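You operate a simulated robot arm through the tools that you are given. There is no shell and no other tool.

You are at the controls of a simulated two-armed robot. One attempt, no reset.

JOB
Flush the filter into the grey tray: magnet out, drain until its window is clear, magnet back.
Fine: tray under the tap first; stand the magnet in the block's free hole; shut the tap before the magnet goes back. Over 40 C the pipes are hot: keep off them. Where these are worked on the way, their far stop is far enough and under half their travel is too little: drain tap.
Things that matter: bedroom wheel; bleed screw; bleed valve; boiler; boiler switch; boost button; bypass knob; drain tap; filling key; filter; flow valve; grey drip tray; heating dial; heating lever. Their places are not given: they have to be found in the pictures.

The check looks at the end state, three seconds after you hand in, the way a careful person would. Anything else that was tipped, shoved, dropped, spilled or broken makes it a failure.

ROBOT AND FRAMES
Two 7-joint arms with two-finger parallel grippers on one trunk that stands fixed in place. Base frame: the origin is at the foot of the trunk, x ahead of it, y to its left, z up; the work surface is at about z = 750. Units: mm, degrees, N and s.
The left shoulder is at [80, 131, 947], the right one opposite. With the tool pointing down near the work surface each hand reaches from about 400 to 860 mm from the base axis, measured 20 degrees to its own side. Payload 1.57 kg a hand.
The TCP of each hand is the grasp point between the finger pads, 30 mm short of the fingertips. In the tool frame z runs along the fingers and y along their closing line. Largest opening 110 mm; finger width 24, thickness 12; the body of the gripper, 48 by 112 mm, starts 78 mm behind the TCP.
Orientation is that of the tool frame in the base frame, as [roll, pitch, yaw] about the fixed x, y, z axes, in that order (R = Rz(yaw) Ry(pitch) Rx(roll)). With the fingers straight down and closing along the base's y, the tool's x points along the base's -x, its y along +y and its z along -z.

CONTROLS
- The arms move only by the tool jog_arm. It takes "left_rows", "right_rows" or both (then of equal length, played together; a hand with none holds still); each is a list of rows, each a list of 7 numbers: the shift along the tool's x, y, z in mm, then the turn, a rotation vector about the tool's x, y, z in degrees, then the closure in counts, from 0 (fully open) to 255 (shut). In form: [[tx, ty, tz, rx, ry, rz, grip], ...]. A call has 1 to 20 rows; each row is the pose to reach, as a shift and turn from the pose commanded when the call began, along the tool's axes at that moment. Rows are played at 5 a second. More than 50 mm and 8.6 degrees between two rows, or a gripper value outside its range, and nothing of the call is played. Where a pose cannot be reached the arm comes as near as it can. A force on the tool above 90 N (or 10 N above the force at the start of the call, whichever is more), or a blocked arm, ends the call early, and 0.2 s more pass. The fingers move at their own pace (about 108 mm/s each) and stop on an object; they squeeze with about 30 N. The grip force told is the motor's: it shows also when the fingers shut on nothing. Time passes only in rows, and 0.2 s behind the last, so rows that repeat a pose let the fingers close. It gives the time, the measured TCP pose, the force on the tool (base axes), the opening and the grip force at its end, in the units of the frame above (readings bear some noise), with the torque about the TCP (base axes, N m) and any sound that the robot's microphone picked up, and new pictures: "pictures" is both (left out), scene, wrist or none (wrist: the cameras of the hands that moved).
- Cameras (640 x 400 px; columns grow to the right, rows downward): "scene" is now at [-51.3, -5.8, 1420]; the picture's right is [-0.07, -1.00, 0.00], its down [-0.56, 0.04, -0.83] and it looks along [0.82, -0.06, -0.56] (base axes); focal length 264 px, centre (320, 200). "left" rides on the left gripper at [70, -16, -141] in its tool frame; the picture's right is [0.23, 0.97, 0.00], its down [-0.86, 0.20, -0.48] and it looks along [-0.47, 0.11, 0.88] (tool axes); focal length 222 px, centre (320, 200). "right" rides on the right gripper at [70, 16, -141] in its tool frame; the picture's right is [-0.23, 0.97, 0.00], its down [-0.86, -0.20, -0.48] and it looks along [-0.47, -0.11, 0.88] (tool axes); focal length 222 px, centre (320, 200).
- turn_head(pan, tilt): turns the head with the scene camera to pan (to the left, within 109 degrees either way) and tilt (down, from -29 to 69), counted from straight ahead of the robot. It gives what a move gives, and a new picture of the scene camera.
- pixel_to_xyz(camera, pixels): for up to 12 pixels [column, row] of the newest picture of that camera ("zoom" is the newest enlarged one), the place [x, y, z] in the base frame of the surface seen there, good to about 2 mm. No time passes.
- enlarge(camera, box): a new picture of the part [left, top, right, bottom] of that camera's present view, enlarged. No time passes.
- finish_job(): hands the job in; it is judged then, once.

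Leave the grippers open and the arms clear of the work at the hand-in unless told otherwise.

The tools are called after "Emit:" as name(argument=value, ...) on one line, values as JSON. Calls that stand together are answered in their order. jog_arm: Moves the arms, as the interface text tells. Its arguments: {"type":"object","properties":{"left_rows":{"type":"array"},"right_rows":{"type":"array"},"pictures":{"type":"string","enum":["both","scene","wrist","none"]}},"required":[]} The other tools are called the same way: turn_head (pan, tilt) turns the head that bears the scene camera; pixel_to_xyz (camera, pixels) gives the place of the surface under pixels of a picture; enlarge (camera, box) takes an enlarged picture of a part of a camera's view; finish_job () hands the job in.

At the start:

```text
t: 0.0
left_position: [457.6, 229.3, 1269.5]
left_ee_rot: [-180.0, 0.0, -180.0]
left_ft_force: [0.4, 0.5, -0.5]
left_torque: [-0.02, 0.0, 0.05]
left_gripper_width: 109.8
left_gripper_force: 0.0
right_position: [565.3, -112.1, 1244.2]
right_ee_rot: [179.9, 0.0, 180.0]
right_ft_force: [0.3, 0.2, -0.1]
right_torque: [0.0, -0.01, -0.01]
right_gripper_width: 110.2
right_gripper_force: 0.0
head pan, tilt (commanded): [-4.2, 34.3]
```

scene: 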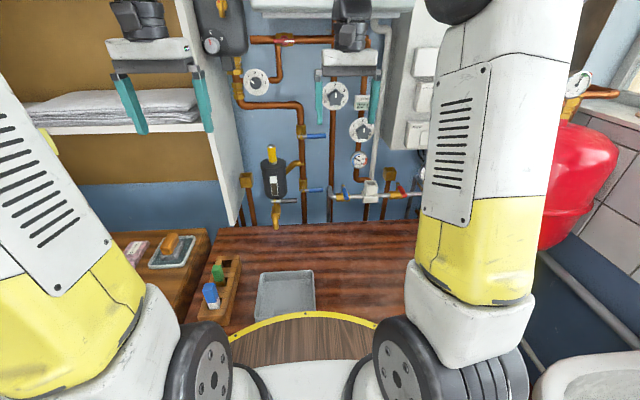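
right: 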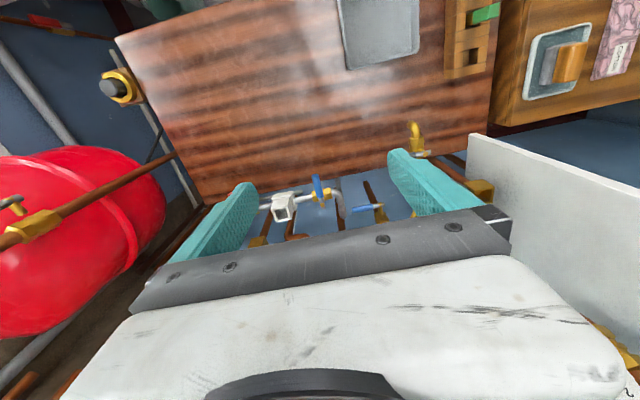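
left: 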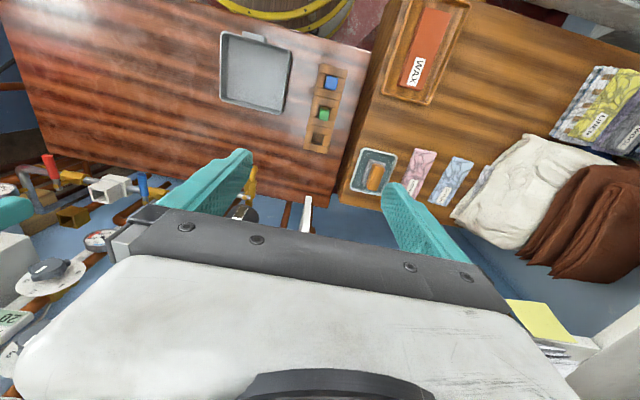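

I see the pipe wall ahead: the filter (dark body with a yellow top) at about (272,175), the grey tray at (285,295), and a block with blue and green items at (215,285). I'll enlarge these areas to look closer.

Emit:
enlarge(camera="scene", box=[190, 130, 350, 230])

Emit:
enlarge(camera="scene", box=[180, 0, 440, 162])

Emit:
enlarge(camera="scene", box=[180, 230, 340, 330])

```text
4.00 times, centred on (270, 180) of scene
```

zoom: 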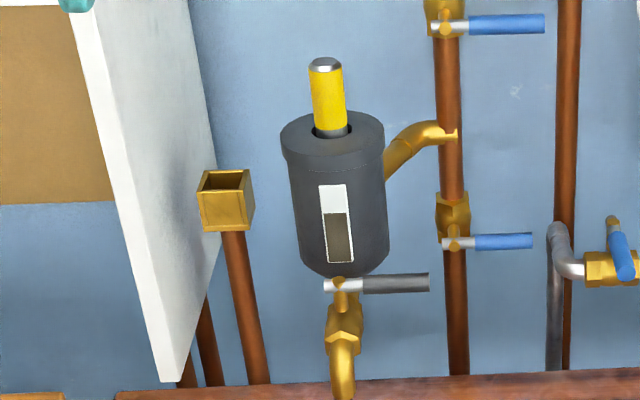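

```text
2.46 times, centred on (310, 81) of scene
```

zoom: 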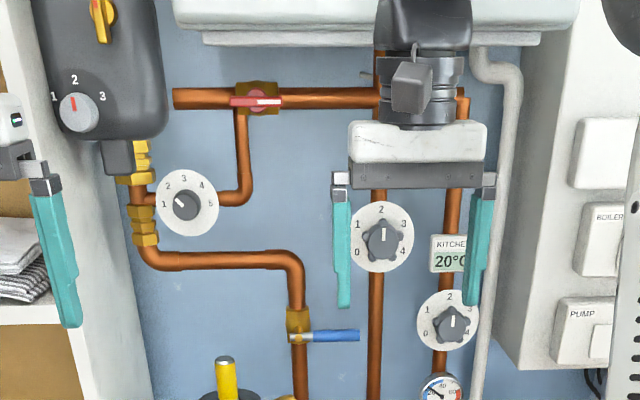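

```text
4.00 times, centred on (260, 280) of scene
```

zoom: 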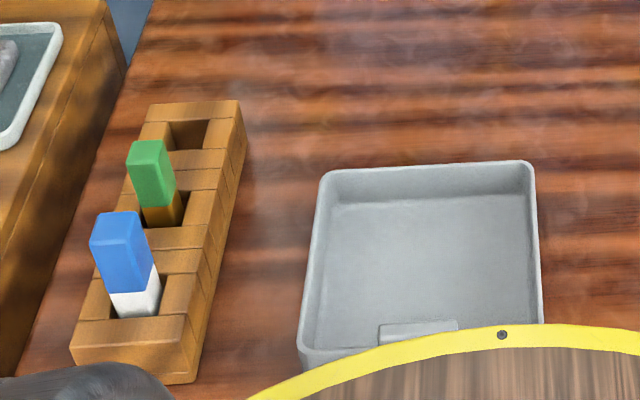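

Now I'll measure the places of the filter, magnet, tap lever, spout, block, and tray.

Emit:
enlarge(camera="scene", box=[240, 140, 320, 190])

Emit:
enlarge(camera="scene", box=[320, 140, 440, 215])

Emit:
pixel_to_xyz(camera="scene", pixels=[[271, 147], [272, 158], [264, 163], [285, 166], [275, 190], [275, 201], [296, 201], [275, 218], [275, 226], [225, 265], [216, 272], [210, 289]])

Emit:
pixel_to_xyz(camera="scene", pixels=[[287, 295], [262, 274], [313, 271], [256, 319], [314, 308], [285, 313], [227, 257], [240, 256], [199, 318], [229, 324], [226, 264], [250, 290]])

```text
8.00 times, centred on (280, 165) of scene
```

zoom: 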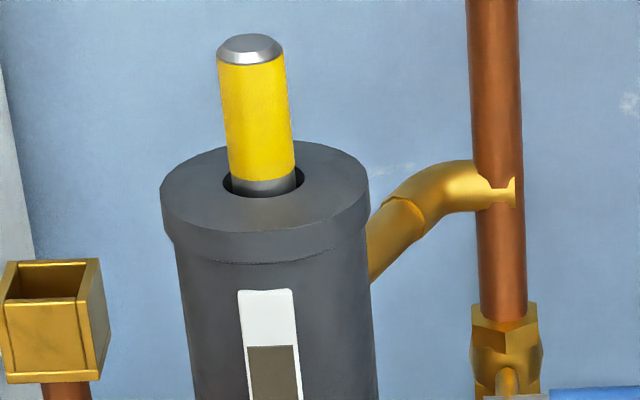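

```text
5.33 times, centred on (380, 178) of scene
```

zoom: 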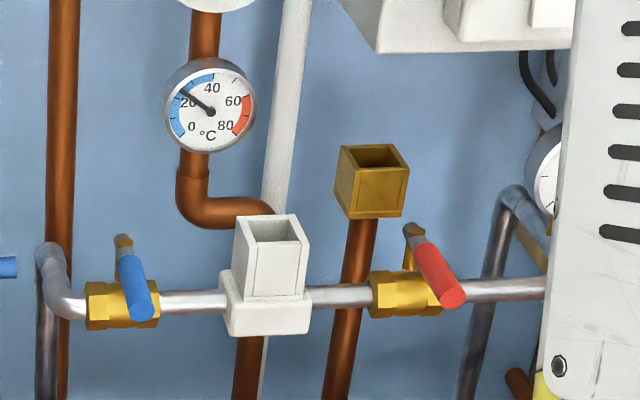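

```text
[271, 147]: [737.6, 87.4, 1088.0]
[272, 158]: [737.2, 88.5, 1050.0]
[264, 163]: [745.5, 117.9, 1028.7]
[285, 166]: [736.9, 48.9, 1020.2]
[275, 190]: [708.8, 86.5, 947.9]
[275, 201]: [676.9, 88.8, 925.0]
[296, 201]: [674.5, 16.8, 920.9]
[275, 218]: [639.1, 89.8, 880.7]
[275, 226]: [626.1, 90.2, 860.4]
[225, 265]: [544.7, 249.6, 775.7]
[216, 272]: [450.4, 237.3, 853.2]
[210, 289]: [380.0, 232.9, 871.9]
```

```text
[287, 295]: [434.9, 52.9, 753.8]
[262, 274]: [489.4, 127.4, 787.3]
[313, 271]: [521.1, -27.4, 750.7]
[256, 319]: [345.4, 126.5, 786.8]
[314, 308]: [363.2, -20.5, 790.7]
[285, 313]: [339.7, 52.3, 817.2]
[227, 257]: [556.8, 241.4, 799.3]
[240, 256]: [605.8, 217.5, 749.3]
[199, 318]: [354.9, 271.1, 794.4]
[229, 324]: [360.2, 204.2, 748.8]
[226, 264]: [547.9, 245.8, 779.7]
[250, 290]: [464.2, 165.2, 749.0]
```

The thermometer at (359,160) reads a bit over 20 C. Now a closer look at the drain tap, the free hole and the gauges.

Emit:
enlarge(camera="scene", box=[246, 180, 326, 230])

Emit:
pixel_to_xyz(camera="zoom", pixels=[[230, 160], [250, 190], [245, 260], [235, 330], [232, 375], [170, 163], [320, 165], [400, 160], [425, 155], [60, 393], [500, 380], [240, 130]])

Emit:
enlarge(camera="scene", box=[340, 140, 380, 165])

Emit:
enlarge(camera="scene", box=[190, 240, 270, 290])

Emit:
pixel_to_xyz(camera="zoom", pixels=[[267, 140], [337, 140], [260, 178], [330, 180], [240, 170], [360, 170], [225, 225], [350, 225], [290, 125], [300, 150], [365, 130], [250, 130]])

```text
8.00 times, centred on (286, 205) of scene
```

zoom: 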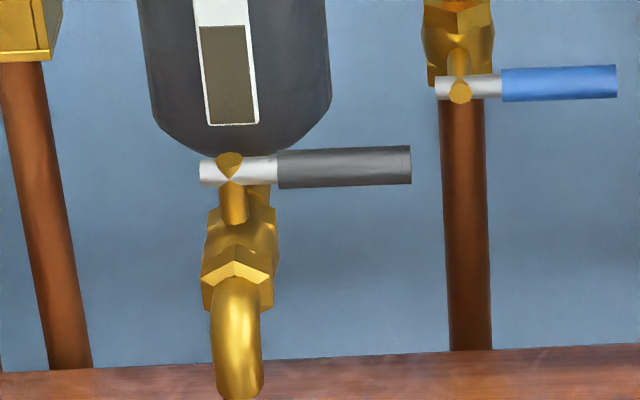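

```text
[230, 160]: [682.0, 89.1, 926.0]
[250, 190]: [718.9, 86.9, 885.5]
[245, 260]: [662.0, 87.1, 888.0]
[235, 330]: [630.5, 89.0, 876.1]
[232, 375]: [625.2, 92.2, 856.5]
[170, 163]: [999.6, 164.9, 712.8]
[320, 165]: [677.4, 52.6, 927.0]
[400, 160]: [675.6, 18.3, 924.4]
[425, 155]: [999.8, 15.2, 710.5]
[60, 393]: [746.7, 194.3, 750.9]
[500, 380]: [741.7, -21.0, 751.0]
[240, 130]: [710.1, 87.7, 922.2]
```

```text
16.00 times, centred on (360, 152) of scene
```

zoom: 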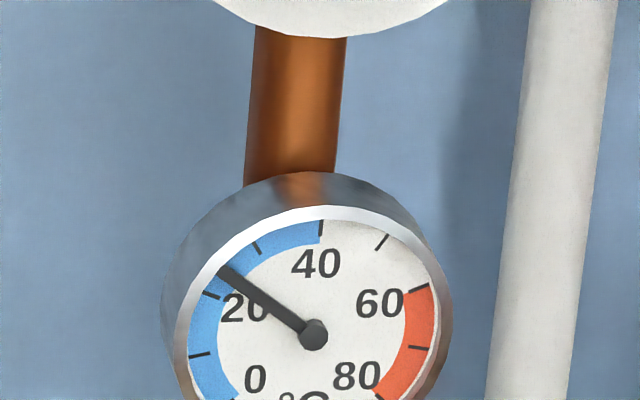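

```text
8.00 times, centred on (230, 265) of scene
```

zoom: 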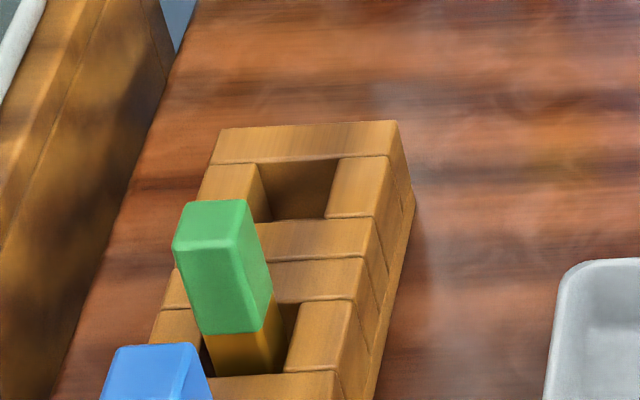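

```text
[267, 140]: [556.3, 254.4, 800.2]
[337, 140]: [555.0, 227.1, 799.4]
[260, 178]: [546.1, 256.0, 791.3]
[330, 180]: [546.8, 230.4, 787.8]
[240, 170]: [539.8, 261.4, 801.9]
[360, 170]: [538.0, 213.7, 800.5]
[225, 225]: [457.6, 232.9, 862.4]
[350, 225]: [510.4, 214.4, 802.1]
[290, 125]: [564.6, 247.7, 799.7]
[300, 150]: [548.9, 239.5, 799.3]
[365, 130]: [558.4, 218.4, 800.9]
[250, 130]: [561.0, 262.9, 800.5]
```

Temperature reads about 24 C, so the pipes are cold. The drain tap's lever points right (−y) at about (677, 15–89, 925). I'll look at it from the right wrist camera, near (415,140).

Emit:
enlarge(camera="right", box=[370, 100, 450, 150])

Emit:
enlarge(camera="left", box=[200, 20, 360, 120])

Emit:
enlarge(camera="left", box=[180, 140, 340, 240])

Emit:
pixel_to_xyz(camera="left", pixels=[[221, 34], [291, 50], [222, 104], [285, 113], [255, 80], [255, 38], [315, 66], [346, 70], [304, 148], [334, 153], [319, 138], [323, 113]])

```text
8.00 times, centred on (410, 125) of right
```

zoom: 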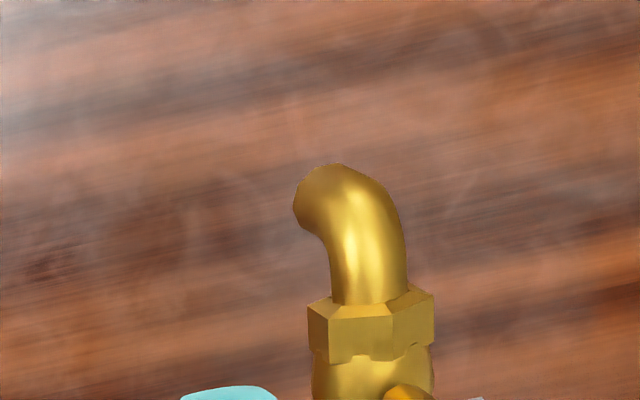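

```text
4.00 times, centred on (280, 70) of left
```

zoom: 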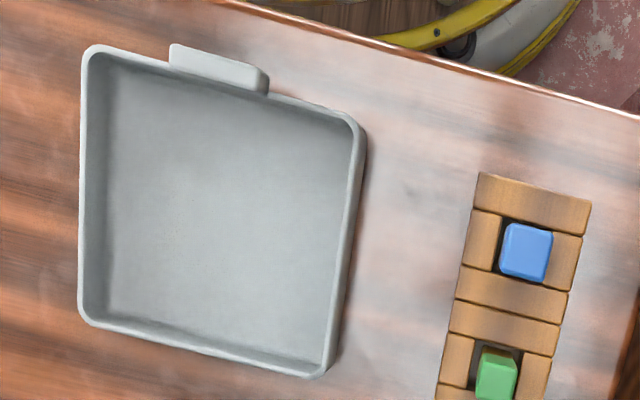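

```text
4.00 times, centred on (260, 190) of left
```

zoom: 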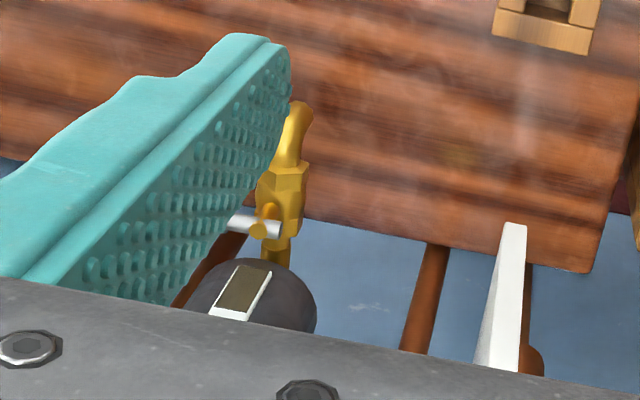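

```text
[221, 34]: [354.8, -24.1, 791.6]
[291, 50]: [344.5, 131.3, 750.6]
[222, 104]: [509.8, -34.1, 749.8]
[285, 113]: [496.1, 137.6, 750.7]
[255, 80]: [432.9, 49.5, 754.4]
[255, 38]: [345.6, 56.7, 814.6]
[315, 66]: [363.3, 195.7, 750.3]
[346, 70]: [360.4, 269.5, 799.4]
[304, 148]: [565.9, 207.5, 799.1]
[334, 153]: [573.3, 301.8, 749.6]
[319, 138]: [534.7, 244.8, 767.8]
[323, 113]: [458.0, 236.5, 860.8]
```

The tray spans about x 345–495, y −24–127, with its rim at z 788. I'll move the left hand over in front of the filter to see the drain tap from nearby with the wrist camera.

Emit:
jog_arm(left_rows=[[-18, -17, 26, 0, 0, 0, 0], [-36, -35, 52, 0, 0, 0, 0], [-54, -52, 78, 0, 0, 0, 0], [-71, -70, 104, 0, 0, 0, 0], [-89, -87, 130, 0, 0, 0, 0], [-107, -104, 156, 0, 0, 0, 0], [-125, -122, 182, 0, 0, 0, 0], [-142, -139, 209, 0, 0, 0, 0]], pictures="both")

```text
t: 1.8
left_position: [598.7, 89.6, 1061.6]
left_ee_rot: [179.9, 0.0, 179.9]
left_ft_force: [-0.7, -0.2, -0.1]
left_torque: [-0.03, -0.05, -0.02]
left_gripper_width: 109.9
left_gripper_force: 0.0
right_position: [562.9, -112.5, 1245.1]
right_ee_rot: [180.0, -0.1, 180.0]
right_ft_force: [-0.6, 0.0, 0.6]
right_torque: [-0.02, -0.02, -0.01]
right_gripper_width: 110.0
right_gripper_force: 0.1
head pan, tilt (commanded): [-4.2, 34.3]
```

scene: 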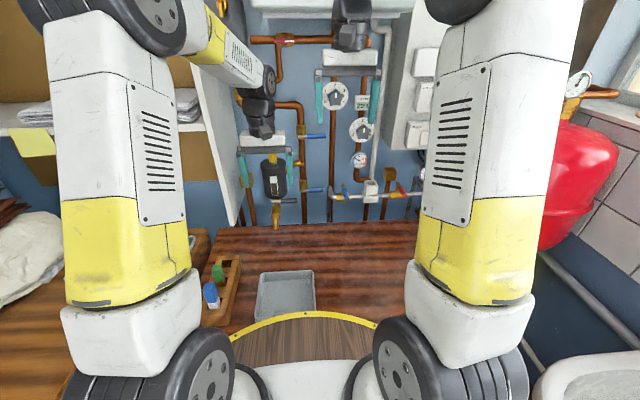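
left: 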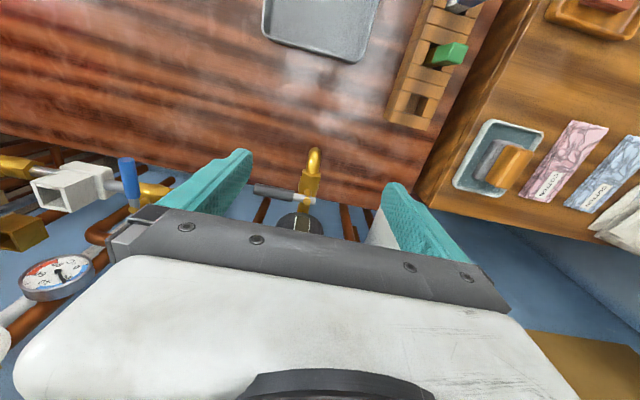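

Emit:
enlarge(camera="left", box=[245, 140, 341, 200])

Emit:
pixel_to_xyz(camera="zoom", pixels=[[70, 330], [200, 340], [300, 360], [370, 370], [420, 372], [430, 260], [440, 180], [465, 80], [480, 200], [430, 300], [420, 330], [470, 380]])

Emit:
enlarge(camera="left", box=[370, 60, 466, 120])

Emit:
pixel_to_xyz(camera="zoom", pixels=[[270, 210], [410, 240], [240, 330], [385, 360], [330, 270], [110, 390], [330, 460], [130, 340], [450, 250], [210, 150]])

```text
6.67 times, centred on (293, 170) of left
```

zoom: 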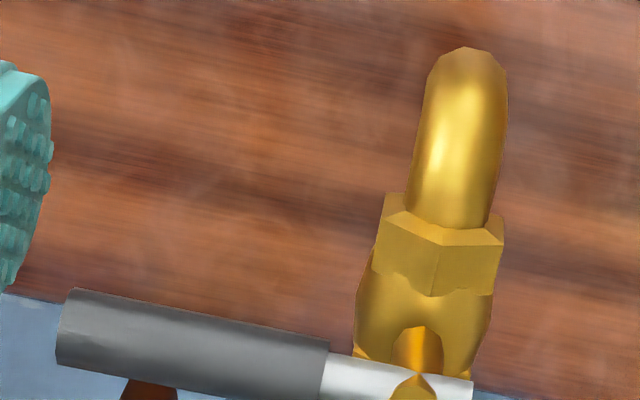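

```text
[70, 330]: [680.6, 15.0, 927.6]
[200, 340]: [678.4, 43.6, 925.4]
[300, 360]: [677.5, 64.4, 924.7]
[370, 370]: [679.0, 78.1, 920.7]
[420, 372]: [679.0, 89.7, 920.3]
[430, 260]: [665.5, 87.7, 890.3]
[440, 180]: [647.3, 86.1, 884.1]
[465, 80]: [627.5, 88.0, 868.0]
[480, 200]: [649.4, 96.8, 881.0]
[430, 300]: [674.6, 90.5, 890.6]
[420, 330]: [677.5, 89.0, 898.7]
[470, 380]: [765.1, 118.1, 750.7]
```

```text
6.67 times, centred on (418, 90) of left
```

zoom: 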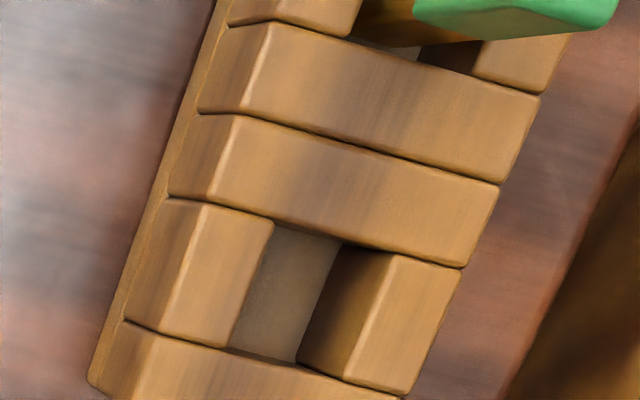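

```text
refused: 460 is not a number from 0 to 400
```

The drain tap's stem is vertical at about (682, 89), and the lever at z≈920 points to −y. The pipe runs toward me, so it should open by swinging the lever end toward me. Next I'll measure the free hole.

Emit:
pixel_to_xyz(camera="zoom", pixels=[[265, 225], [270, 230], [345, 248], [395, 258], [235, 345], [375, 385], [300, 290], [255, 290], [320, 340], [285, 350], [200, 105], [535, 97]])

Emit:
enlarge(camera="scene", box=[236, 130, 332, 190])

```text
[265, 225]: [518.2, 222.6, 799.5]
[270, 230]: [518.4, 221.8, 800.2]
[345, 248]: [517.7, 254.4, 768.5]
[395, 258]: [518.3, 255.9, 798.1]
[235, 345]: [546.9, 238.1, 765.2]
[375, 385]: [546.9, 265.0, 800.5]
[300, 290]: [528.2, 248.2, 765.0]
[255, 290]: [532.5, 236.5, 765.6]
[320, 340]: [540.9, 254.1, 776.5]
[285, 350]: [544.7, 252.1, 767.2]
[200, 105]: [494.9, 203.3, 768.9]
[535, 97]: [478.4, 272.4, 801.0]
```

```text
6.67 times, centred on (284, 160) of scene
```

zoom: 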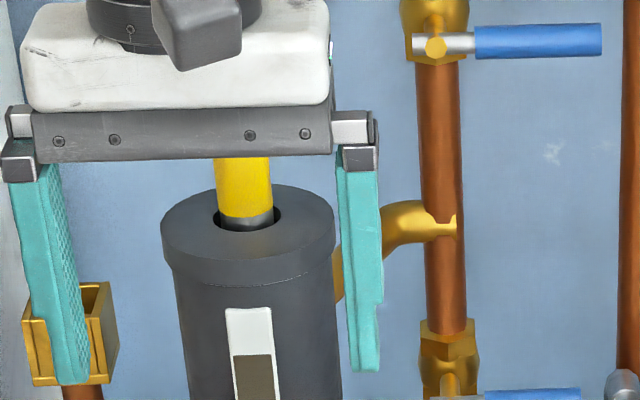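

The free hole spans about x 518–547, y 223–256, floor z≈765. Before I go above the magnet, I'll check how far forward the pipes and dials above the filter stick out.

Emit:
pixel_to_xyz(camera="scene", pixels=[[290, 104], [303, 120], [302, 134], [318, 136], [303, 160], [302, 186], [316, 189], [280, 40], [279, 65], [332, 95], [360, 130], [247, 182]])

Emit:
turn_head(pan=4, tilt=15)

```text
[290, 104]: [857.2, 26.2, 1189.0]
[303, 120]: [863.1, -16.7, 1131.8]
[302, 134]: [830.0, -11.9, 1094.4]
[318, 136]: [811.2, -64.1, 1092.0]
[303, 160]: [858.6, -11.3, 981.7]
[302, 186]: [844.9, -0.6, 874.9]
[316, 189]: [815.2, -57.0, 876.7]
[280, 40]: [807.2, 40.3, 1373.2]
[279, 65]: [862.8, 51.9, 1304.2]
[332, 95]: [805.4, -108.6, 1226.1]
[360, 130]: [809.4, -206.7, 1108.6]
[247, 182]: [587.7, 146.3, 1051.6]
```

```text
t: 2.6
left_position: [598.9, 89.3, 1061.3]
left_ee_rot: [180.0, 0.0, 180.0]
left_ft_force: [1.4, -0.7, 0.3]
left_torque: [-0.01, 0.01, 0.02]
left_gripper_width: 109.9
left_gripper_force: 0.1
right_position: [564.1, -113.3, 1243.8]
right_ee_rot: [-180.0, -0.1, -180.0]
right_ft_force: [-0.7, 0.3, -0.9]
right_torque: [0.0, -0.01, -0.02]
right_gripper_width: 110.0
right_gripper_force: 0.1
head pan, tilt (commanded): [4.0, 15.0]
```

scene: 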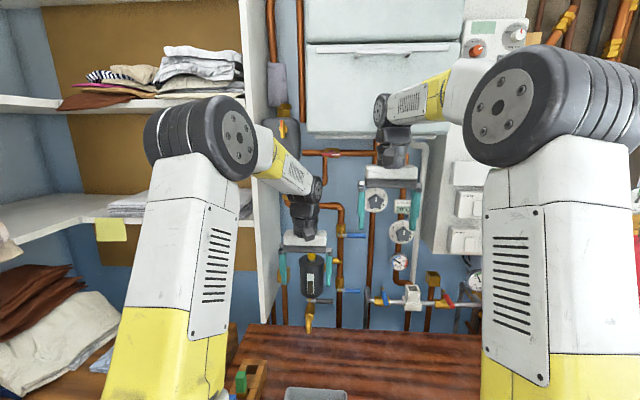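

All pipes and dials sit at x≥800, well behind the filter (x≈740). The tray comes first: I'll move the left hand above its left wall (y≈127) and tilt the head down to see it.

Emit:
jog_arm(left_rows=[[35, 8, 10, 0, 0, 0, 0], [70, 16, 25, 0, 0, 0, 0], [105, 24, 45, 0, 0, 0, 0], [140, 32, 70, 0, 0, 0, 0], [170, 38, 95, 0, 0, 0, 0], [179, 38, 125, 0, 0, 0, 0], [179, 38, 140, 0, 0, 0, 0]], pictures="none")

Emit:
turn_head(pan=5, tilt=48)

Emit:
enlarge(camera="left", box=[0, 0, 640, 400])

```text
t: 4.2
left_position: [419.0, 130.2, 921.5]
left_ee_rot: [180.0, 0.0, 180.0]
left_ft_force: [-0.7, 0.7, -0.2]
left_torque: [-0.02, -0.01, 0.0]
left_gripper_width: 109.9
left_gripper_force: 0.0
right_position: [563.8, -112.8, 1244.3]
right_ee_rot: [-180.0, 0.0, 180.0]
right_ft_force: [-0.4, 0.4, -0.1]
right_torque: [-0.01, 0.02, 0.0]
right_gripper_width: 110.0
right_gripper_force: 0.0
head pan, tilt (commanded): [4.0, 15.0]
```

```text
t: 5.2
left_position: [419.2, 129.6, 921.6]
left_ee_rot: [180.0, -0.1, -179.9]
left_ft_force: [-0.5, -0.5, 0.5]
left_torque: [-0.02, 0.04, 0.01]
left_gripper_width: 109.8
left_gripper_force: 0.1
right_position: [564.9, -111.1, 1244.3]
right_ee_rot: [-180.0, -0.1, -180.0]
right_ft_force: [-0.1, 0.2, 0.2]
right_torque: [-0.01, 0.0, 0.03]
right_gripper_width: 110.0
right_gripper_force: 0.1
head pan, tilt (commanded): [5.0, 48.0]
```

scene: 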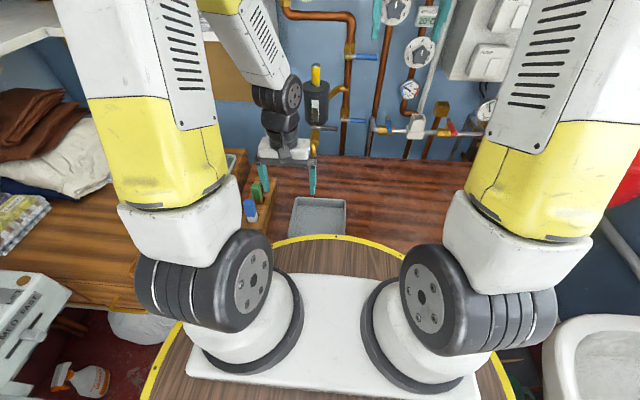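

```text
1.00 times, centred on (320, 200) of left (not enlarged: the box is as wide or as high as the picture)
```

zoom: 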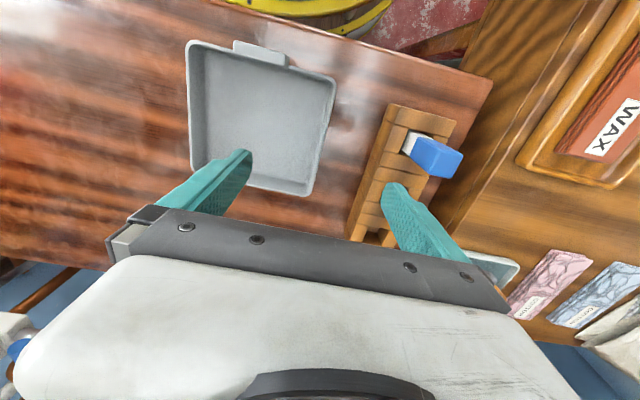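

The tray's left wall is visible at about (325,130). I'll measure its corners and the near block edge.

Emit:
pixel_to_xyz(camera="left", pixels=[[190, 42], [334, 84], [331, 100], [326, 120], [320, 140], [314, 165], [309, 190], [260, 184], [195, 160], [260, 110], [375, 150], [365, 190]])

Emit:
enlarge(camera="left", box=[240, 60, 400, 200])

```text
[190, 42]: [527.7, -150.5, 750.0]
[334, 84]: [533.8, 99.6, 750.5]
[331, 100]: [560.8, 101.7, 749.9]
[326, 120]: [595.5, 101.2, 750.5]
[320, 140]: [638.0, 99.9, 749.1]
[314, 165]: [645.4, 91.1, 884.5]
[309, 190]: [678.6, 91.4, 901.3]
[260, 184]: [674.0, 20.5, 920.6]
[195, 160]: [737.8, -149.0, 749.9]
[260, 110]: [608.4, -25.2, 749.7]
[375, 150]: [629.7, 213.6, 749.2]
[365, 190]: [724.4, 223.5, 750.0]
```

```text
2.86 times, centred on (320, 130) of left
```

zoom: 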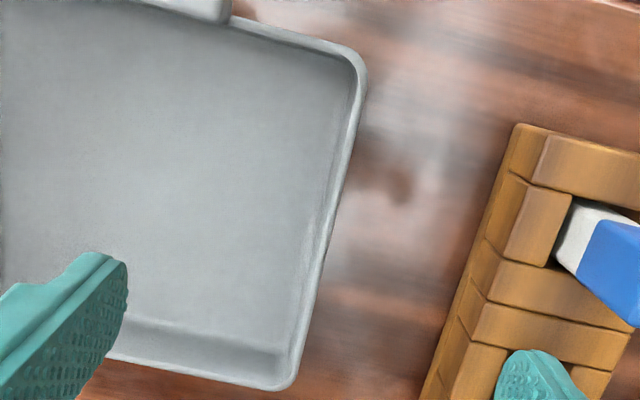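

The plain left picture was stale, so I'll use the fresh enlarged one for measuring.

Emit:
pixel_to_xyz(camera="zoom", pixels=[[362, 75], [355, 110], [340, 165], [325, 230], [312, 290], [297, 360], [352, 110], [335, 165], [308, 290], [215, 370], [480, 240], [425, 395]])

```text
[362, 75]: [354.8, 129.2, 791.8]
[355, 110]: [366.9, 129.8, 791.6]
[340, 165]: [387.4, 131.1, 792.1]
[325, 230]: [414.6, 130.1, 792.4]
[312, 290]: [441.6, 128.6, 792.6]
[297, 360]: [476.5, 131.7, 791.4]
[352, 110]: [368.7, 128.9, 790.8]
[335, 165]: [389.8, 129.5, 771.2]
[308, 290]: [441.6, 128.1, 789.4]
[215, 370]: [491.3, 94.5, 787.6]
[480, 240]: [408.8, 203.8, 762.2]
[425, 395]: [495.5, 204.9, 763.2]
```

The tray's left wall lies at y≈130 with its rim at z≈792. I'll part-close the fingers, go straight down over it at x≈419, and grip.

Emit:
jog_arm(left_rows=[[0, 0, 0, 0, 0, 0, 130], [0, 0, 35, 0, 0, 0, 130], [0, 0, 70, 0, 0, 0, 130], [0, 0, 100, 0, 0, 0, 130], [0, 0, 127, 0, 0, 0, 130], [0, 0, 127, 0, 0, 0, 255], [0, 0, 127, 0, 0, 0, 255], [0, 0, 127, 0, 0, 0, 255]], pictures="wrist")

```text
t: 7.0
left_position: [418.6, 127.8, 793.7]
left_ee_rot: [-180.0, 0.0, 180.0]
left_ft_force: [0.5, 0.1, 0.2]
left_torque: [0.03, -0.02, -0.01]
left_gripper_width: 3.4
left_gripper_force: 24.8
right_position: [565.5, -112.9, 1243.8]
right_ee_rot: [180.0, 0.0, -180.0]
right_ft_force: [-0.2, 0.5, 0.2]
right_torque: [0.03, -0.02, -0.02]
right_gripper_width: 110.0
right_gripper_force: 0.0
head pan, tilt (commanded): [5.0, 48.0]
```

left: 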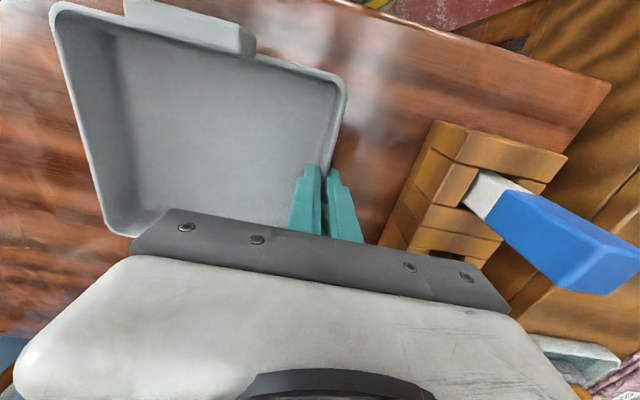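

The wall is gripped (3.4 mm wide). Now I'll slide the tray forward along the table by 200 mm, then left by 45 mm once past the block.

Emit:
jog_arm(left_rows=[[-15, 0, -1, 0, 0, 0, 255], [-35, 0, -1, 0, 0, 0, 255], [-55, 0, -1, 0, 0, 0, 255], [-75, 0, -1, 0, 0, 0, 255], [-95, 0, -1, 0, 0, 0, 255], [-115, 0, -1, 0, 0, 0, 255], [-135, 0, -1, 0, 0, 0, 255], [-155, 0, -1, 0, 0, 0, 255], [-170, 10, -1, 0, 0, 0, 255], [-185, 22, -1, 0, 0, 0, 255], [-195, 34, -1, 0, 0, 0, 255], [-202, 44, -1, 0, 0, 0, 255], [-202, 46, 0, 0, 0, 0, 255]], pictures="both")

```text
t: 9.8
left_position: [623.5, 175.1, 794.4]
left_ee_rot: [180.0, 0.2, -179.9]
left_ft_force: [3.5, 0.2, 7.2]
left_torque: [-0.01, 0.54, 0.11]
left_gripper_width: 3.3
left_gripper_force: 24.3
right_position: [565.1, -112.9, 1244.3]
right_ee_rot: [180.0, 0.0, 180.0]
right_ft_force: [0.6, 0.0, 0.1]
right_torque: [0.01, 0.03, -0.02]
right_gripper_width: 110.2
right_gripper_force: 0.1
head pan, tilt (commanded): [5.0, 48.0]
```

scene: 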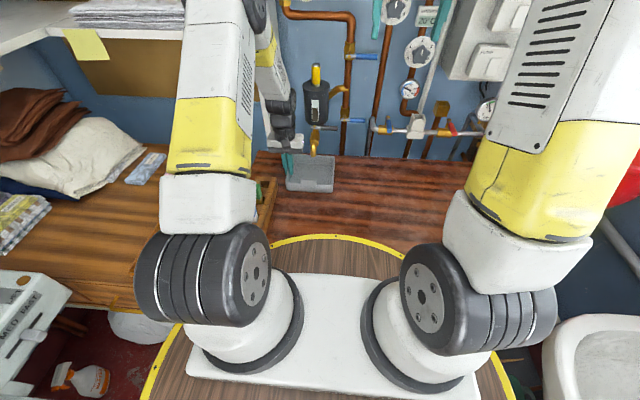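
left: 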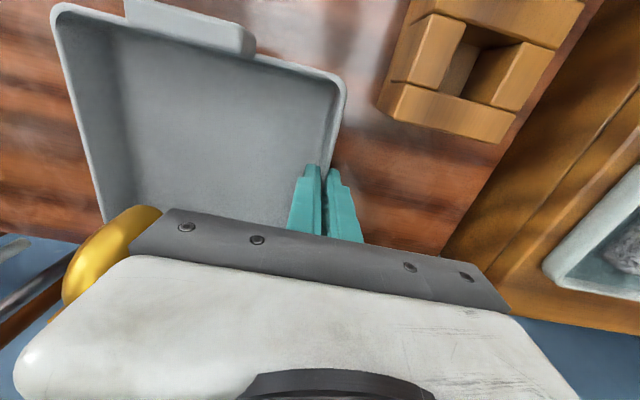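

The tray is under the tap. I'll zoom in on it to check.

Emit:
enlarge(camera="scene", box=[266, 120, 362, 200])

Emit:
pixel_to_xyz(camera="zoom", pixels=[[165, 275], [450, 215], [440, 275], [440, 300], [300, 190], [320, 160], [315, 250], [330, 280]])

```text
5.00 times, centred on (314, 160) of scene
```

zoom: 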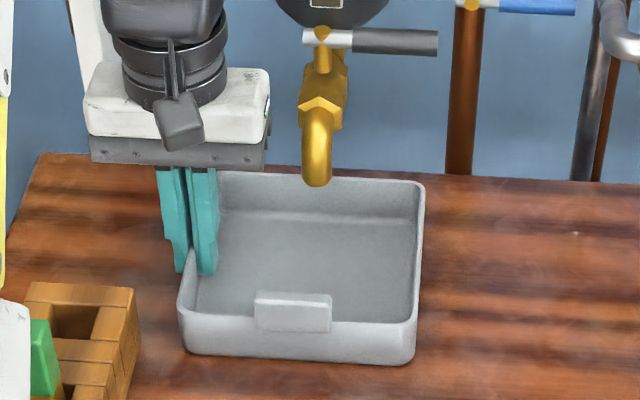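

```text
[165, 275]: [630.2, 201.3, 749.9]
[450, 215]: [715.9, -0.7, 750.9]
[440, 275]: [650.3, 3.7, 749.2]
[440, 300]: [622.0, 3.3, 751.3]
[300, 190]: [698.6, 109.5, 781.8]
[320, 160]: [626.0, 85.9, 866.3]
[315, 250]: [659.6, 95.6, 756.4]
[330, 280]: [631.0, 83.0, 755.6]
```

The tray sits square under the spout, which is at about (630, 90). I'll open slightly and rise straight up.

Emit:
jog_arm(left_rows=[[0, 0, 0, 0, 0, 0, 150], [0, 0, 0, 0, 0, 0, 150], [0, 0, -20, 0, 0, 0, 150], [0, 0, -50, 0, 0, 0, 150], [0, 0, -90, 0, 0, 0, 150], [20, 0, -130, 0, 0, 0, 150], [50, 0, -170, 0, 0, 0, 150], [80, 0, -210, 0, 0, 0, 150], [100, 0, -250, 0, 0, 0, 150]], pictures="both")

```text
t: 11.8
left_position: [522.5, 174.2, 1043.9]
left_ee_rot: [180.0, 0.0, -179.9]
left_ft_force: [0.3, -0.3, -0.1]
left_torque: [-0.02, -0.02, 0.04]
left_gripper_width: 45.3
left_gripper_force: 0.1
right_position: [565.1, -111.3, 1244.3]
right_ee_rot: [180.0, 0.0, 180.0]
right_ft_force: [1.3, -0.4, -0.5]
right_torque: [0.0, 0.07, 0.01]
right_gripper_width: 109.8
right_gripper_force: 0.1
head pan, tilt (commanded): [5.0, 48.0]
```

scene: 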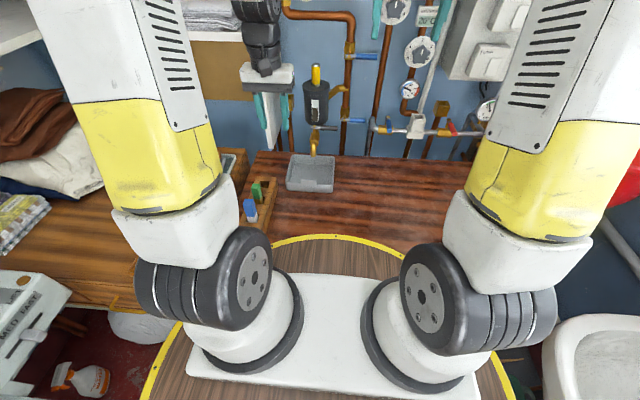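
left: 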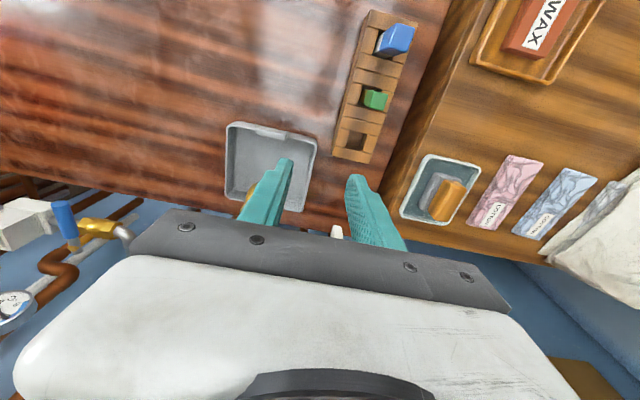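

The tray is fine. Now the magnet: I'll zoom on the filter and measure it.

Emit:
enlarge(camera="scene", box=[290, 55, 354, 95])

Emit:
pixel_to_xyz(camera="zoom", pixels=[[260, 95], [262, 150], [262, 200], [262, 245], [225, 180], [300, 180], [262, 260], [200, 270], [330, 270], [262, 290], [250, 85], [275, 85]])

Emit:
enlarge(camera="scene", box=[230, 170, 278, 200])

```text
10.00 times, centred on (322, 75) of scene
```

zoom: 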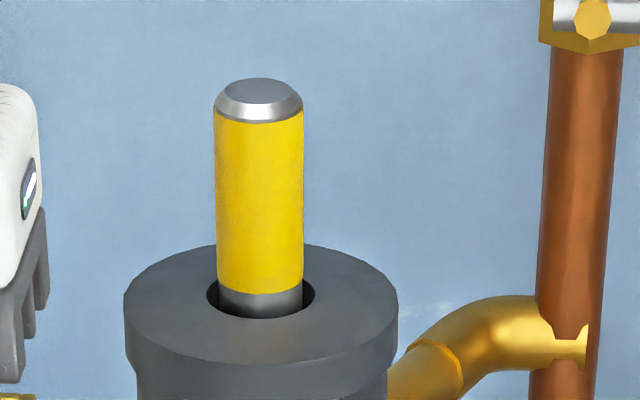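

```text
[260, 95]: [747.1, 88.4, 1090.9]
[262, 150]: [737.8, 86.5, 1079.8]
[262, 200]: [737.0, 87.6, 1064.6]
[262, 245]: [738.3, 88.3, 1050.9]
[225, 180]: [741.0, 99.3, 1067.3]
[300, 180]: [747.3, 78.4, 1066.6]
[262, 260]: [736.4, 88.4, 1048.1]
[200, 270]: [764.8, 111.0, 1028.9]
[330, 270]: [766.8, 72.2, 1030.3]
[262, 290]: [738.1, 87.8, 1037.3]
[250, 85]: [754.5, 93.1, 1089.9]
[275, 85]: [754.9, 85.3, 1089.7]
```

```text
13.33 times, centred on (254, 185) of scene
```

zoom: 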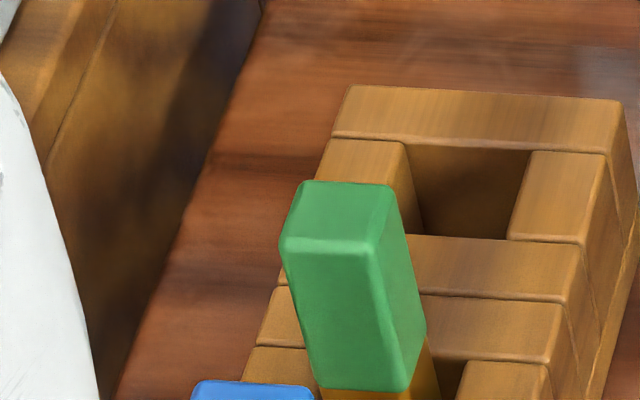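

The magnet is about 26 mm thick, centred near (750, 88.5). Its yellow grip runs z 1037–1083 and its top is at 1090. I'll tilt the left hand 40° forward to keep it away from the wall and bring it in front of the magnet.

Emit:
jog_arm(left_rows=[[-15, -14, -14, 0, -8, 0, 100], [-35, -30, -30, 0, -16, 0, 100], [-55, -50, -50, 0, -24, 0, 100], [-75, -68, -68, 0, -32, 0, 100], [-97, -85.7, -86, 0, -40, 0, 100], [-97, -85.7, -86, 0, -40, 0, 100]], pictures="both")

```text
t: 13.2
left_position: [619.2, 87.2, 1129.6]
left_ee_rot: [179.9, 40.1, 179.9]
left_ft_force: [0.1, -0.1, -1.2]
left_torque: [-0.01, 0.01, 0.02]
left_gripper_width: 66.8
left_gripper_force: 0.1
right_position: [564.0, -112.5, 1244.0]
right_ee_rot: [180.0, 0.1, 180.0]
right_ft_force: [0.4, 0.1, 0.1]
right_torque: [0.03, 0.0, 0.01]
right_gripper_width: 110.0
right_gripper_force: 0.0
head pan, tilt (commanded): [5.0, 48.0]
```

scene: 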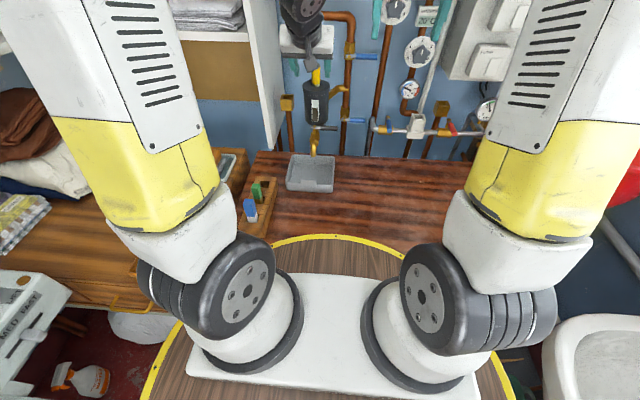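
left: 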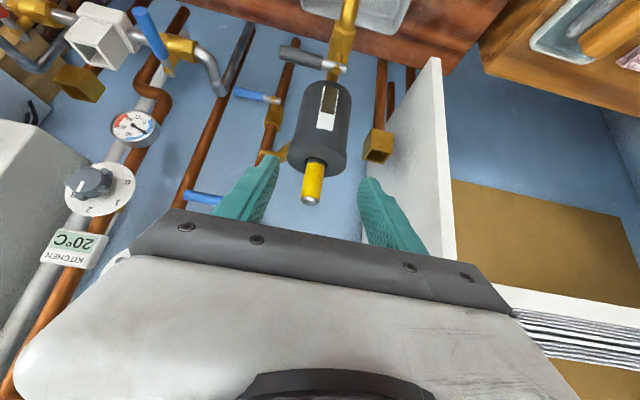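

Good view of the filter and magnet at (315,180). I'll measure the magnet from this side.

Emit:
enlarge(camera="left", box=[272, 90, 368, 210])

Emit:
pixel_to_xyz(camera="left", pixels=[[311, 199], [313, 180], [316, 165], [304, 180], [324, 183], [318, 155], [330, 105], [295, 150], [345, 160], [240, 185], [335, 70], [290, 53]])

```text
3.33 times, centred on (320, 150) of left
```

zoom: 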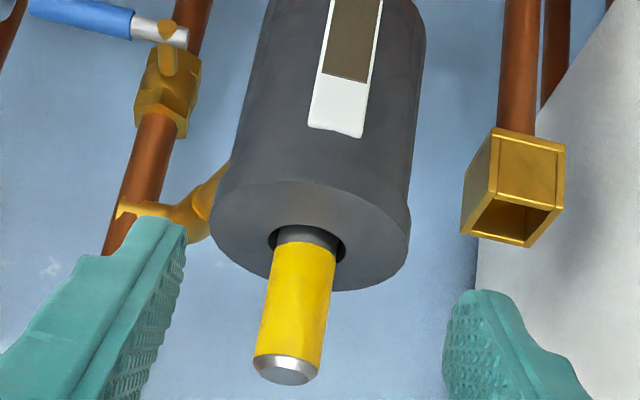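

```text
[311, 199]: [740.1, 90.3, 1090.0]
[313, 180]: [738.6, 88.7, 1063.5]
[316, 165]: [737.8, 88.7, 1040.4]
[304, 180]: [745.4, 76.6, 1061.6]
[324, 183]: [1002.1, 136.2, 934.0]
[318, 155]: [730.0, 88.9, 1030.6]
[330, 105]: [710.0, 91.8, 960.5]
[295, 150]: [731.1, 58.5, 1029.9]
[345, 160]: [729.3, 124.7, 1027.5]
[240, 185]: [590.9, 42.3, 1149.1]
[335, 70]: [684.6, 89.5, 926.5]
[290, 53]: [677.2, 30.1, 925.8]
```

I'll lower and slide in so the open fingers straddle the yellow grip at TCP (749.6, 88.6, 1068). I won't close yet.

Emit:
jog_arm(left_rows=[[4.6, 0, 36.6, 0, 0, 0, 100], [9.2, 0, 73, 0, 0, 0, 100], [-14, 0, 92, 0, 0, 0, 100], [-37, 0, 111.5, 0, 0, 0, 100], [-60, 0, 130.7, 0, 0, 0, 100], [-60, 0, 130.7, 0, 0, 0, 100]], pictures="both")

Emit:
enlarge(camera="scene", box=[280, 40, 360, 90])

```text
t: 14.6
left_position: [751.0, 88.0, 1067.1]
left_ee_rot: [179.9, 40.0, -180.0]
left_ft_force: [0.1, -0.2, -0.3]
left_torque: [-0.02, 0.01, 0.02]
left_gripper_width: 67.0
left_gripper_force: 0.0
right_position: [565.8, -111.8, 1243.1]
right_ee_rot: [-180.0, 0.0, -180.0]
right_ft_force: [-0.7, -0.5, -0.1]
right_torque: [0.0, -0.02, 0.0]
right_gripper_width: 109.9
right_gripper_force: 0.1
head pan, tilt (commanded): [5.0, 48.0]
```

scene: 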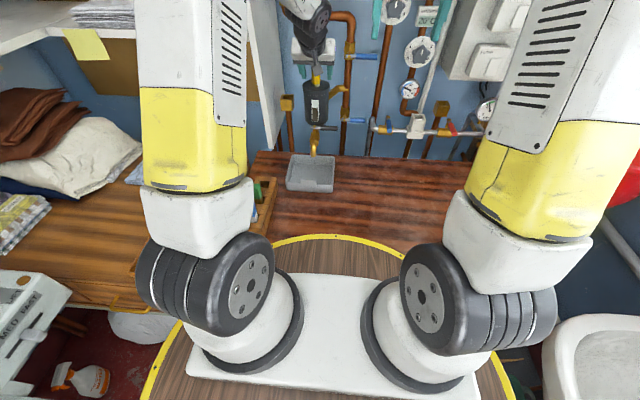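
left: 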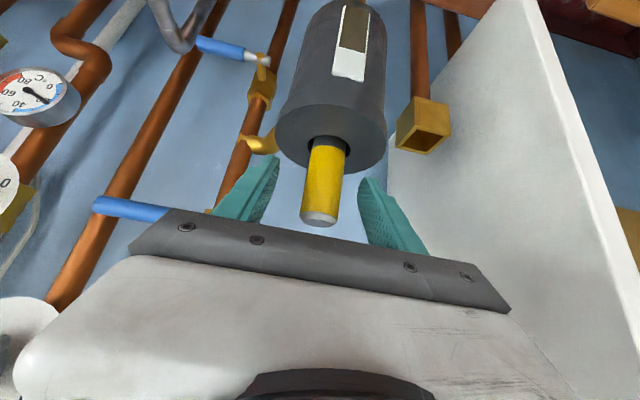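

```text
8.00 times, centred on (320, 65) of scene
```

zoom: 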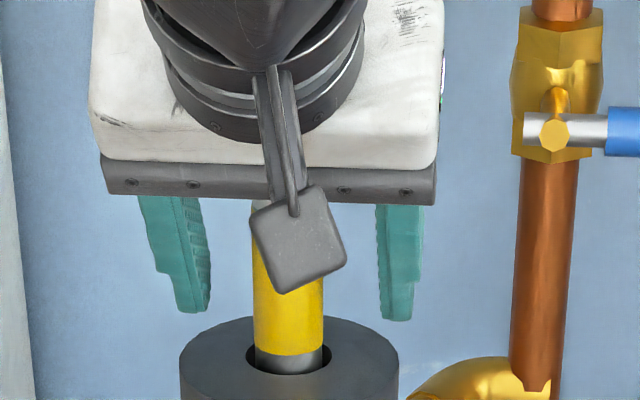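

The rod is centred between the fingers. Now I'll close on it.

Emit:
jog_arm(left_rows=[[0, 0, 0, 0, 0, 0, 255], [0, 0, 0, 0, 0, 0, 255], [0, 0, 0, 0, 0, 0, 255]], pictures="wrist")

```text
t: 15.4
left_position: [751.4, 88.1, 1068.8]
left_ee_rot: [179.9, 39.9, -179.9]
left_ft_force: [-0.1, -0.8, -0.6]
left_torque: [-0.04, -0.02, -0.02]
left_gripper_width: 24.7
left_gripper_force: 30.4
right_position: [564.6, -112.4, 1244.6]
right_ee_rot: [-180.0, 0.0, -179.9]
right_ft_force: [0.0, 0.0, 0.1]
right_torque: [0.02, -0.01, 0.0]
right_gripper_width: 110.2
right_gripper_force: 0.1
head pan, tilt (commanded): [5.0, 48.0]
```

left: 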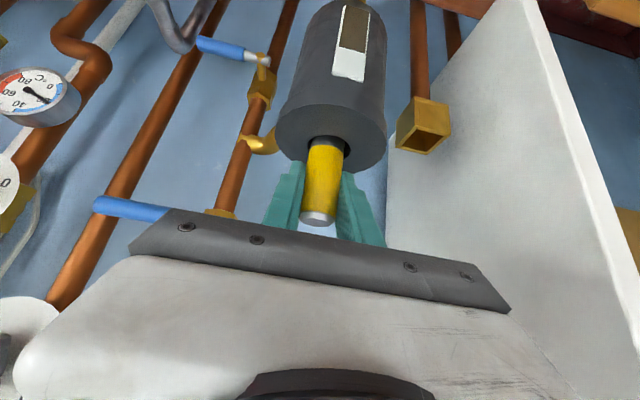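

I've got hold of the magnet, which measures 25 mm. I'll lift it straight up, slowly at first.

Emit:
jog_arm(left_rows=[[-6.4, 0, -7.7, 0, 0, 0, 255], [-12.9, 0, -15.3, 0, 0, 0, 255], [-19.3, 0, -23, 0, 0, 0, 255], [-25.7, 0, -30.6, 0, 0, 0, 255], [-32.1, 0, -38.3, 0, 0, 0, 255]], pictures="both")

Emit:
enlarge(camera="scene", box=[280, 40, 360, 90])

```text
t: 16.6
left_position: [749.0, 88.4, 1116.1]
left_ee_rot: [180.0, 39.9, -180.0]
left_ft_force: [-1.0, 0.7, -1.8]
left_torque: [0.0, 0.03, 0.02]
left_gripper_width: 24.9
left_gripper_force: 30.0
right_position: [564.8, -112.6, 1243.9]
right_ee_rot: [-180.0, 0.0, -179.9]
right_ft_force: [-0.2, -1.7, 0.2]
right_torque: [0.01, -0.02, 0.03]
right_gripper_width: 109.7
right_gripper_force: 0.1
head pan, tilt (commanded): [5.0, 48.0]
```

scene: 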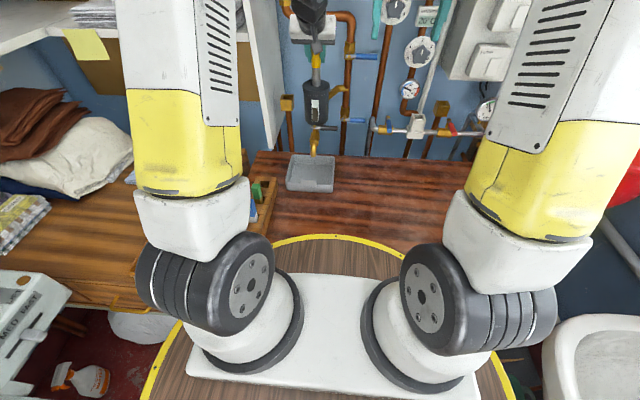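
left: 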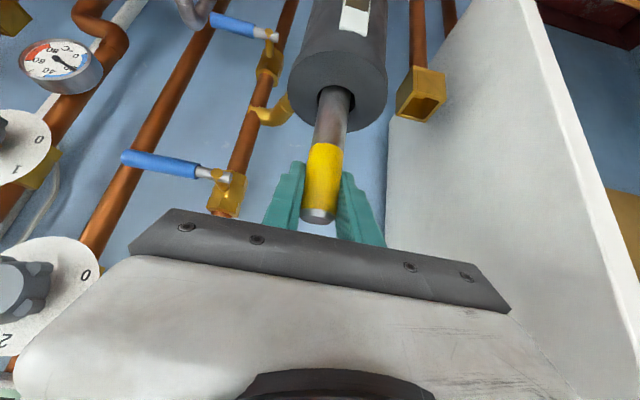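

```text
8.00 times, centred on (320, 65) of scene
```

zoom: 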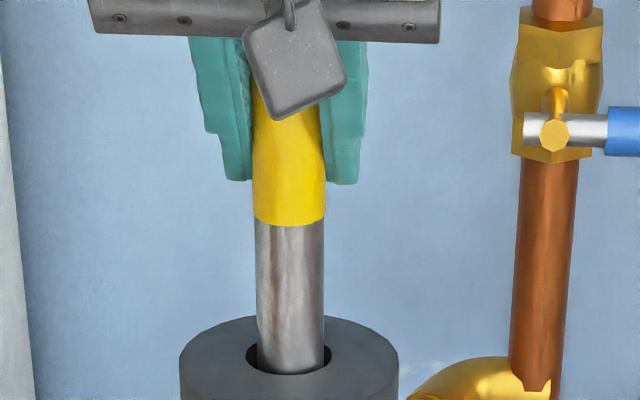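

The steel part of the magnet is rising cleanly. I'll lift a further 90 mm.

Emit:
jog_arm(left_rows=[[-11.6, 0, -13.8, 0, 0, 0, 255], [-23.1, 0, -27.6, 0, 0, 0, 255], [-34.7, 0, -41.4, 0, 0, 0, 255], [-46.3, 0, -55.2, 0, 0, 0, 255], [-57.9, 0, -68.9, 0, 0, 0, 255]], pictures="both")

Emit:
enlarge(camera="scene", box=[280, 20, 376, 80])

```text
t: 17.8
left_position: [749.8, 87.6, 1208.6]
left_ee_rot: [179.9, 40.0, -179.9]
left_ft_force: [0.3, 1.0, -1.5]
left_torque: [0.06, -0.01, 0.02]
left_gripper_width: 25.0
left_gripper_force: 29.8
right_position: [564.5, -113.5, 1243.6]
right_ee_rot: [180.0, 0.0, -180.0]
right_ft_force: [-1.0, 0.2, -0.2]
right_torque: [0.02, 0.0, -0.06]
right_gripper_width: 110.0
right_gripper_force: 0.0
head pan, tilt (commanded): [5.0, 48.0]
```

scene: 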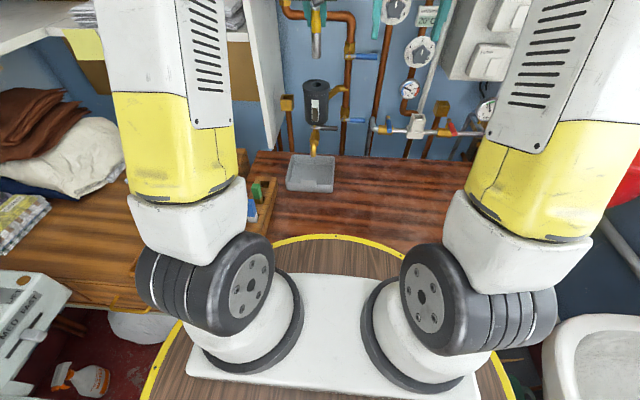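
left: 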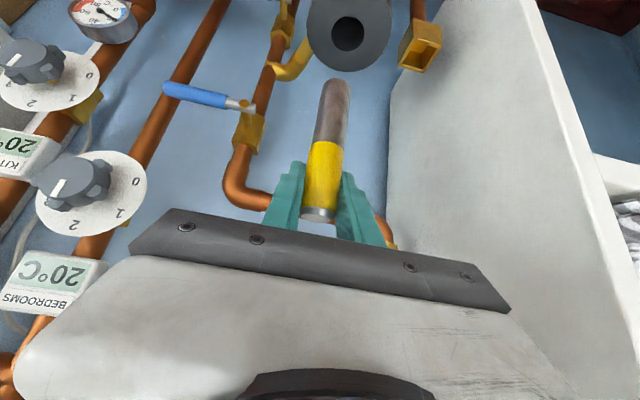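

```text
6.67 times, centred on (328, 50) of scene
```

zoom: 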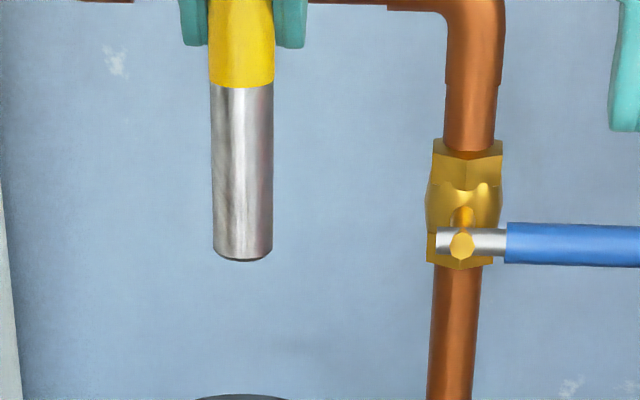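

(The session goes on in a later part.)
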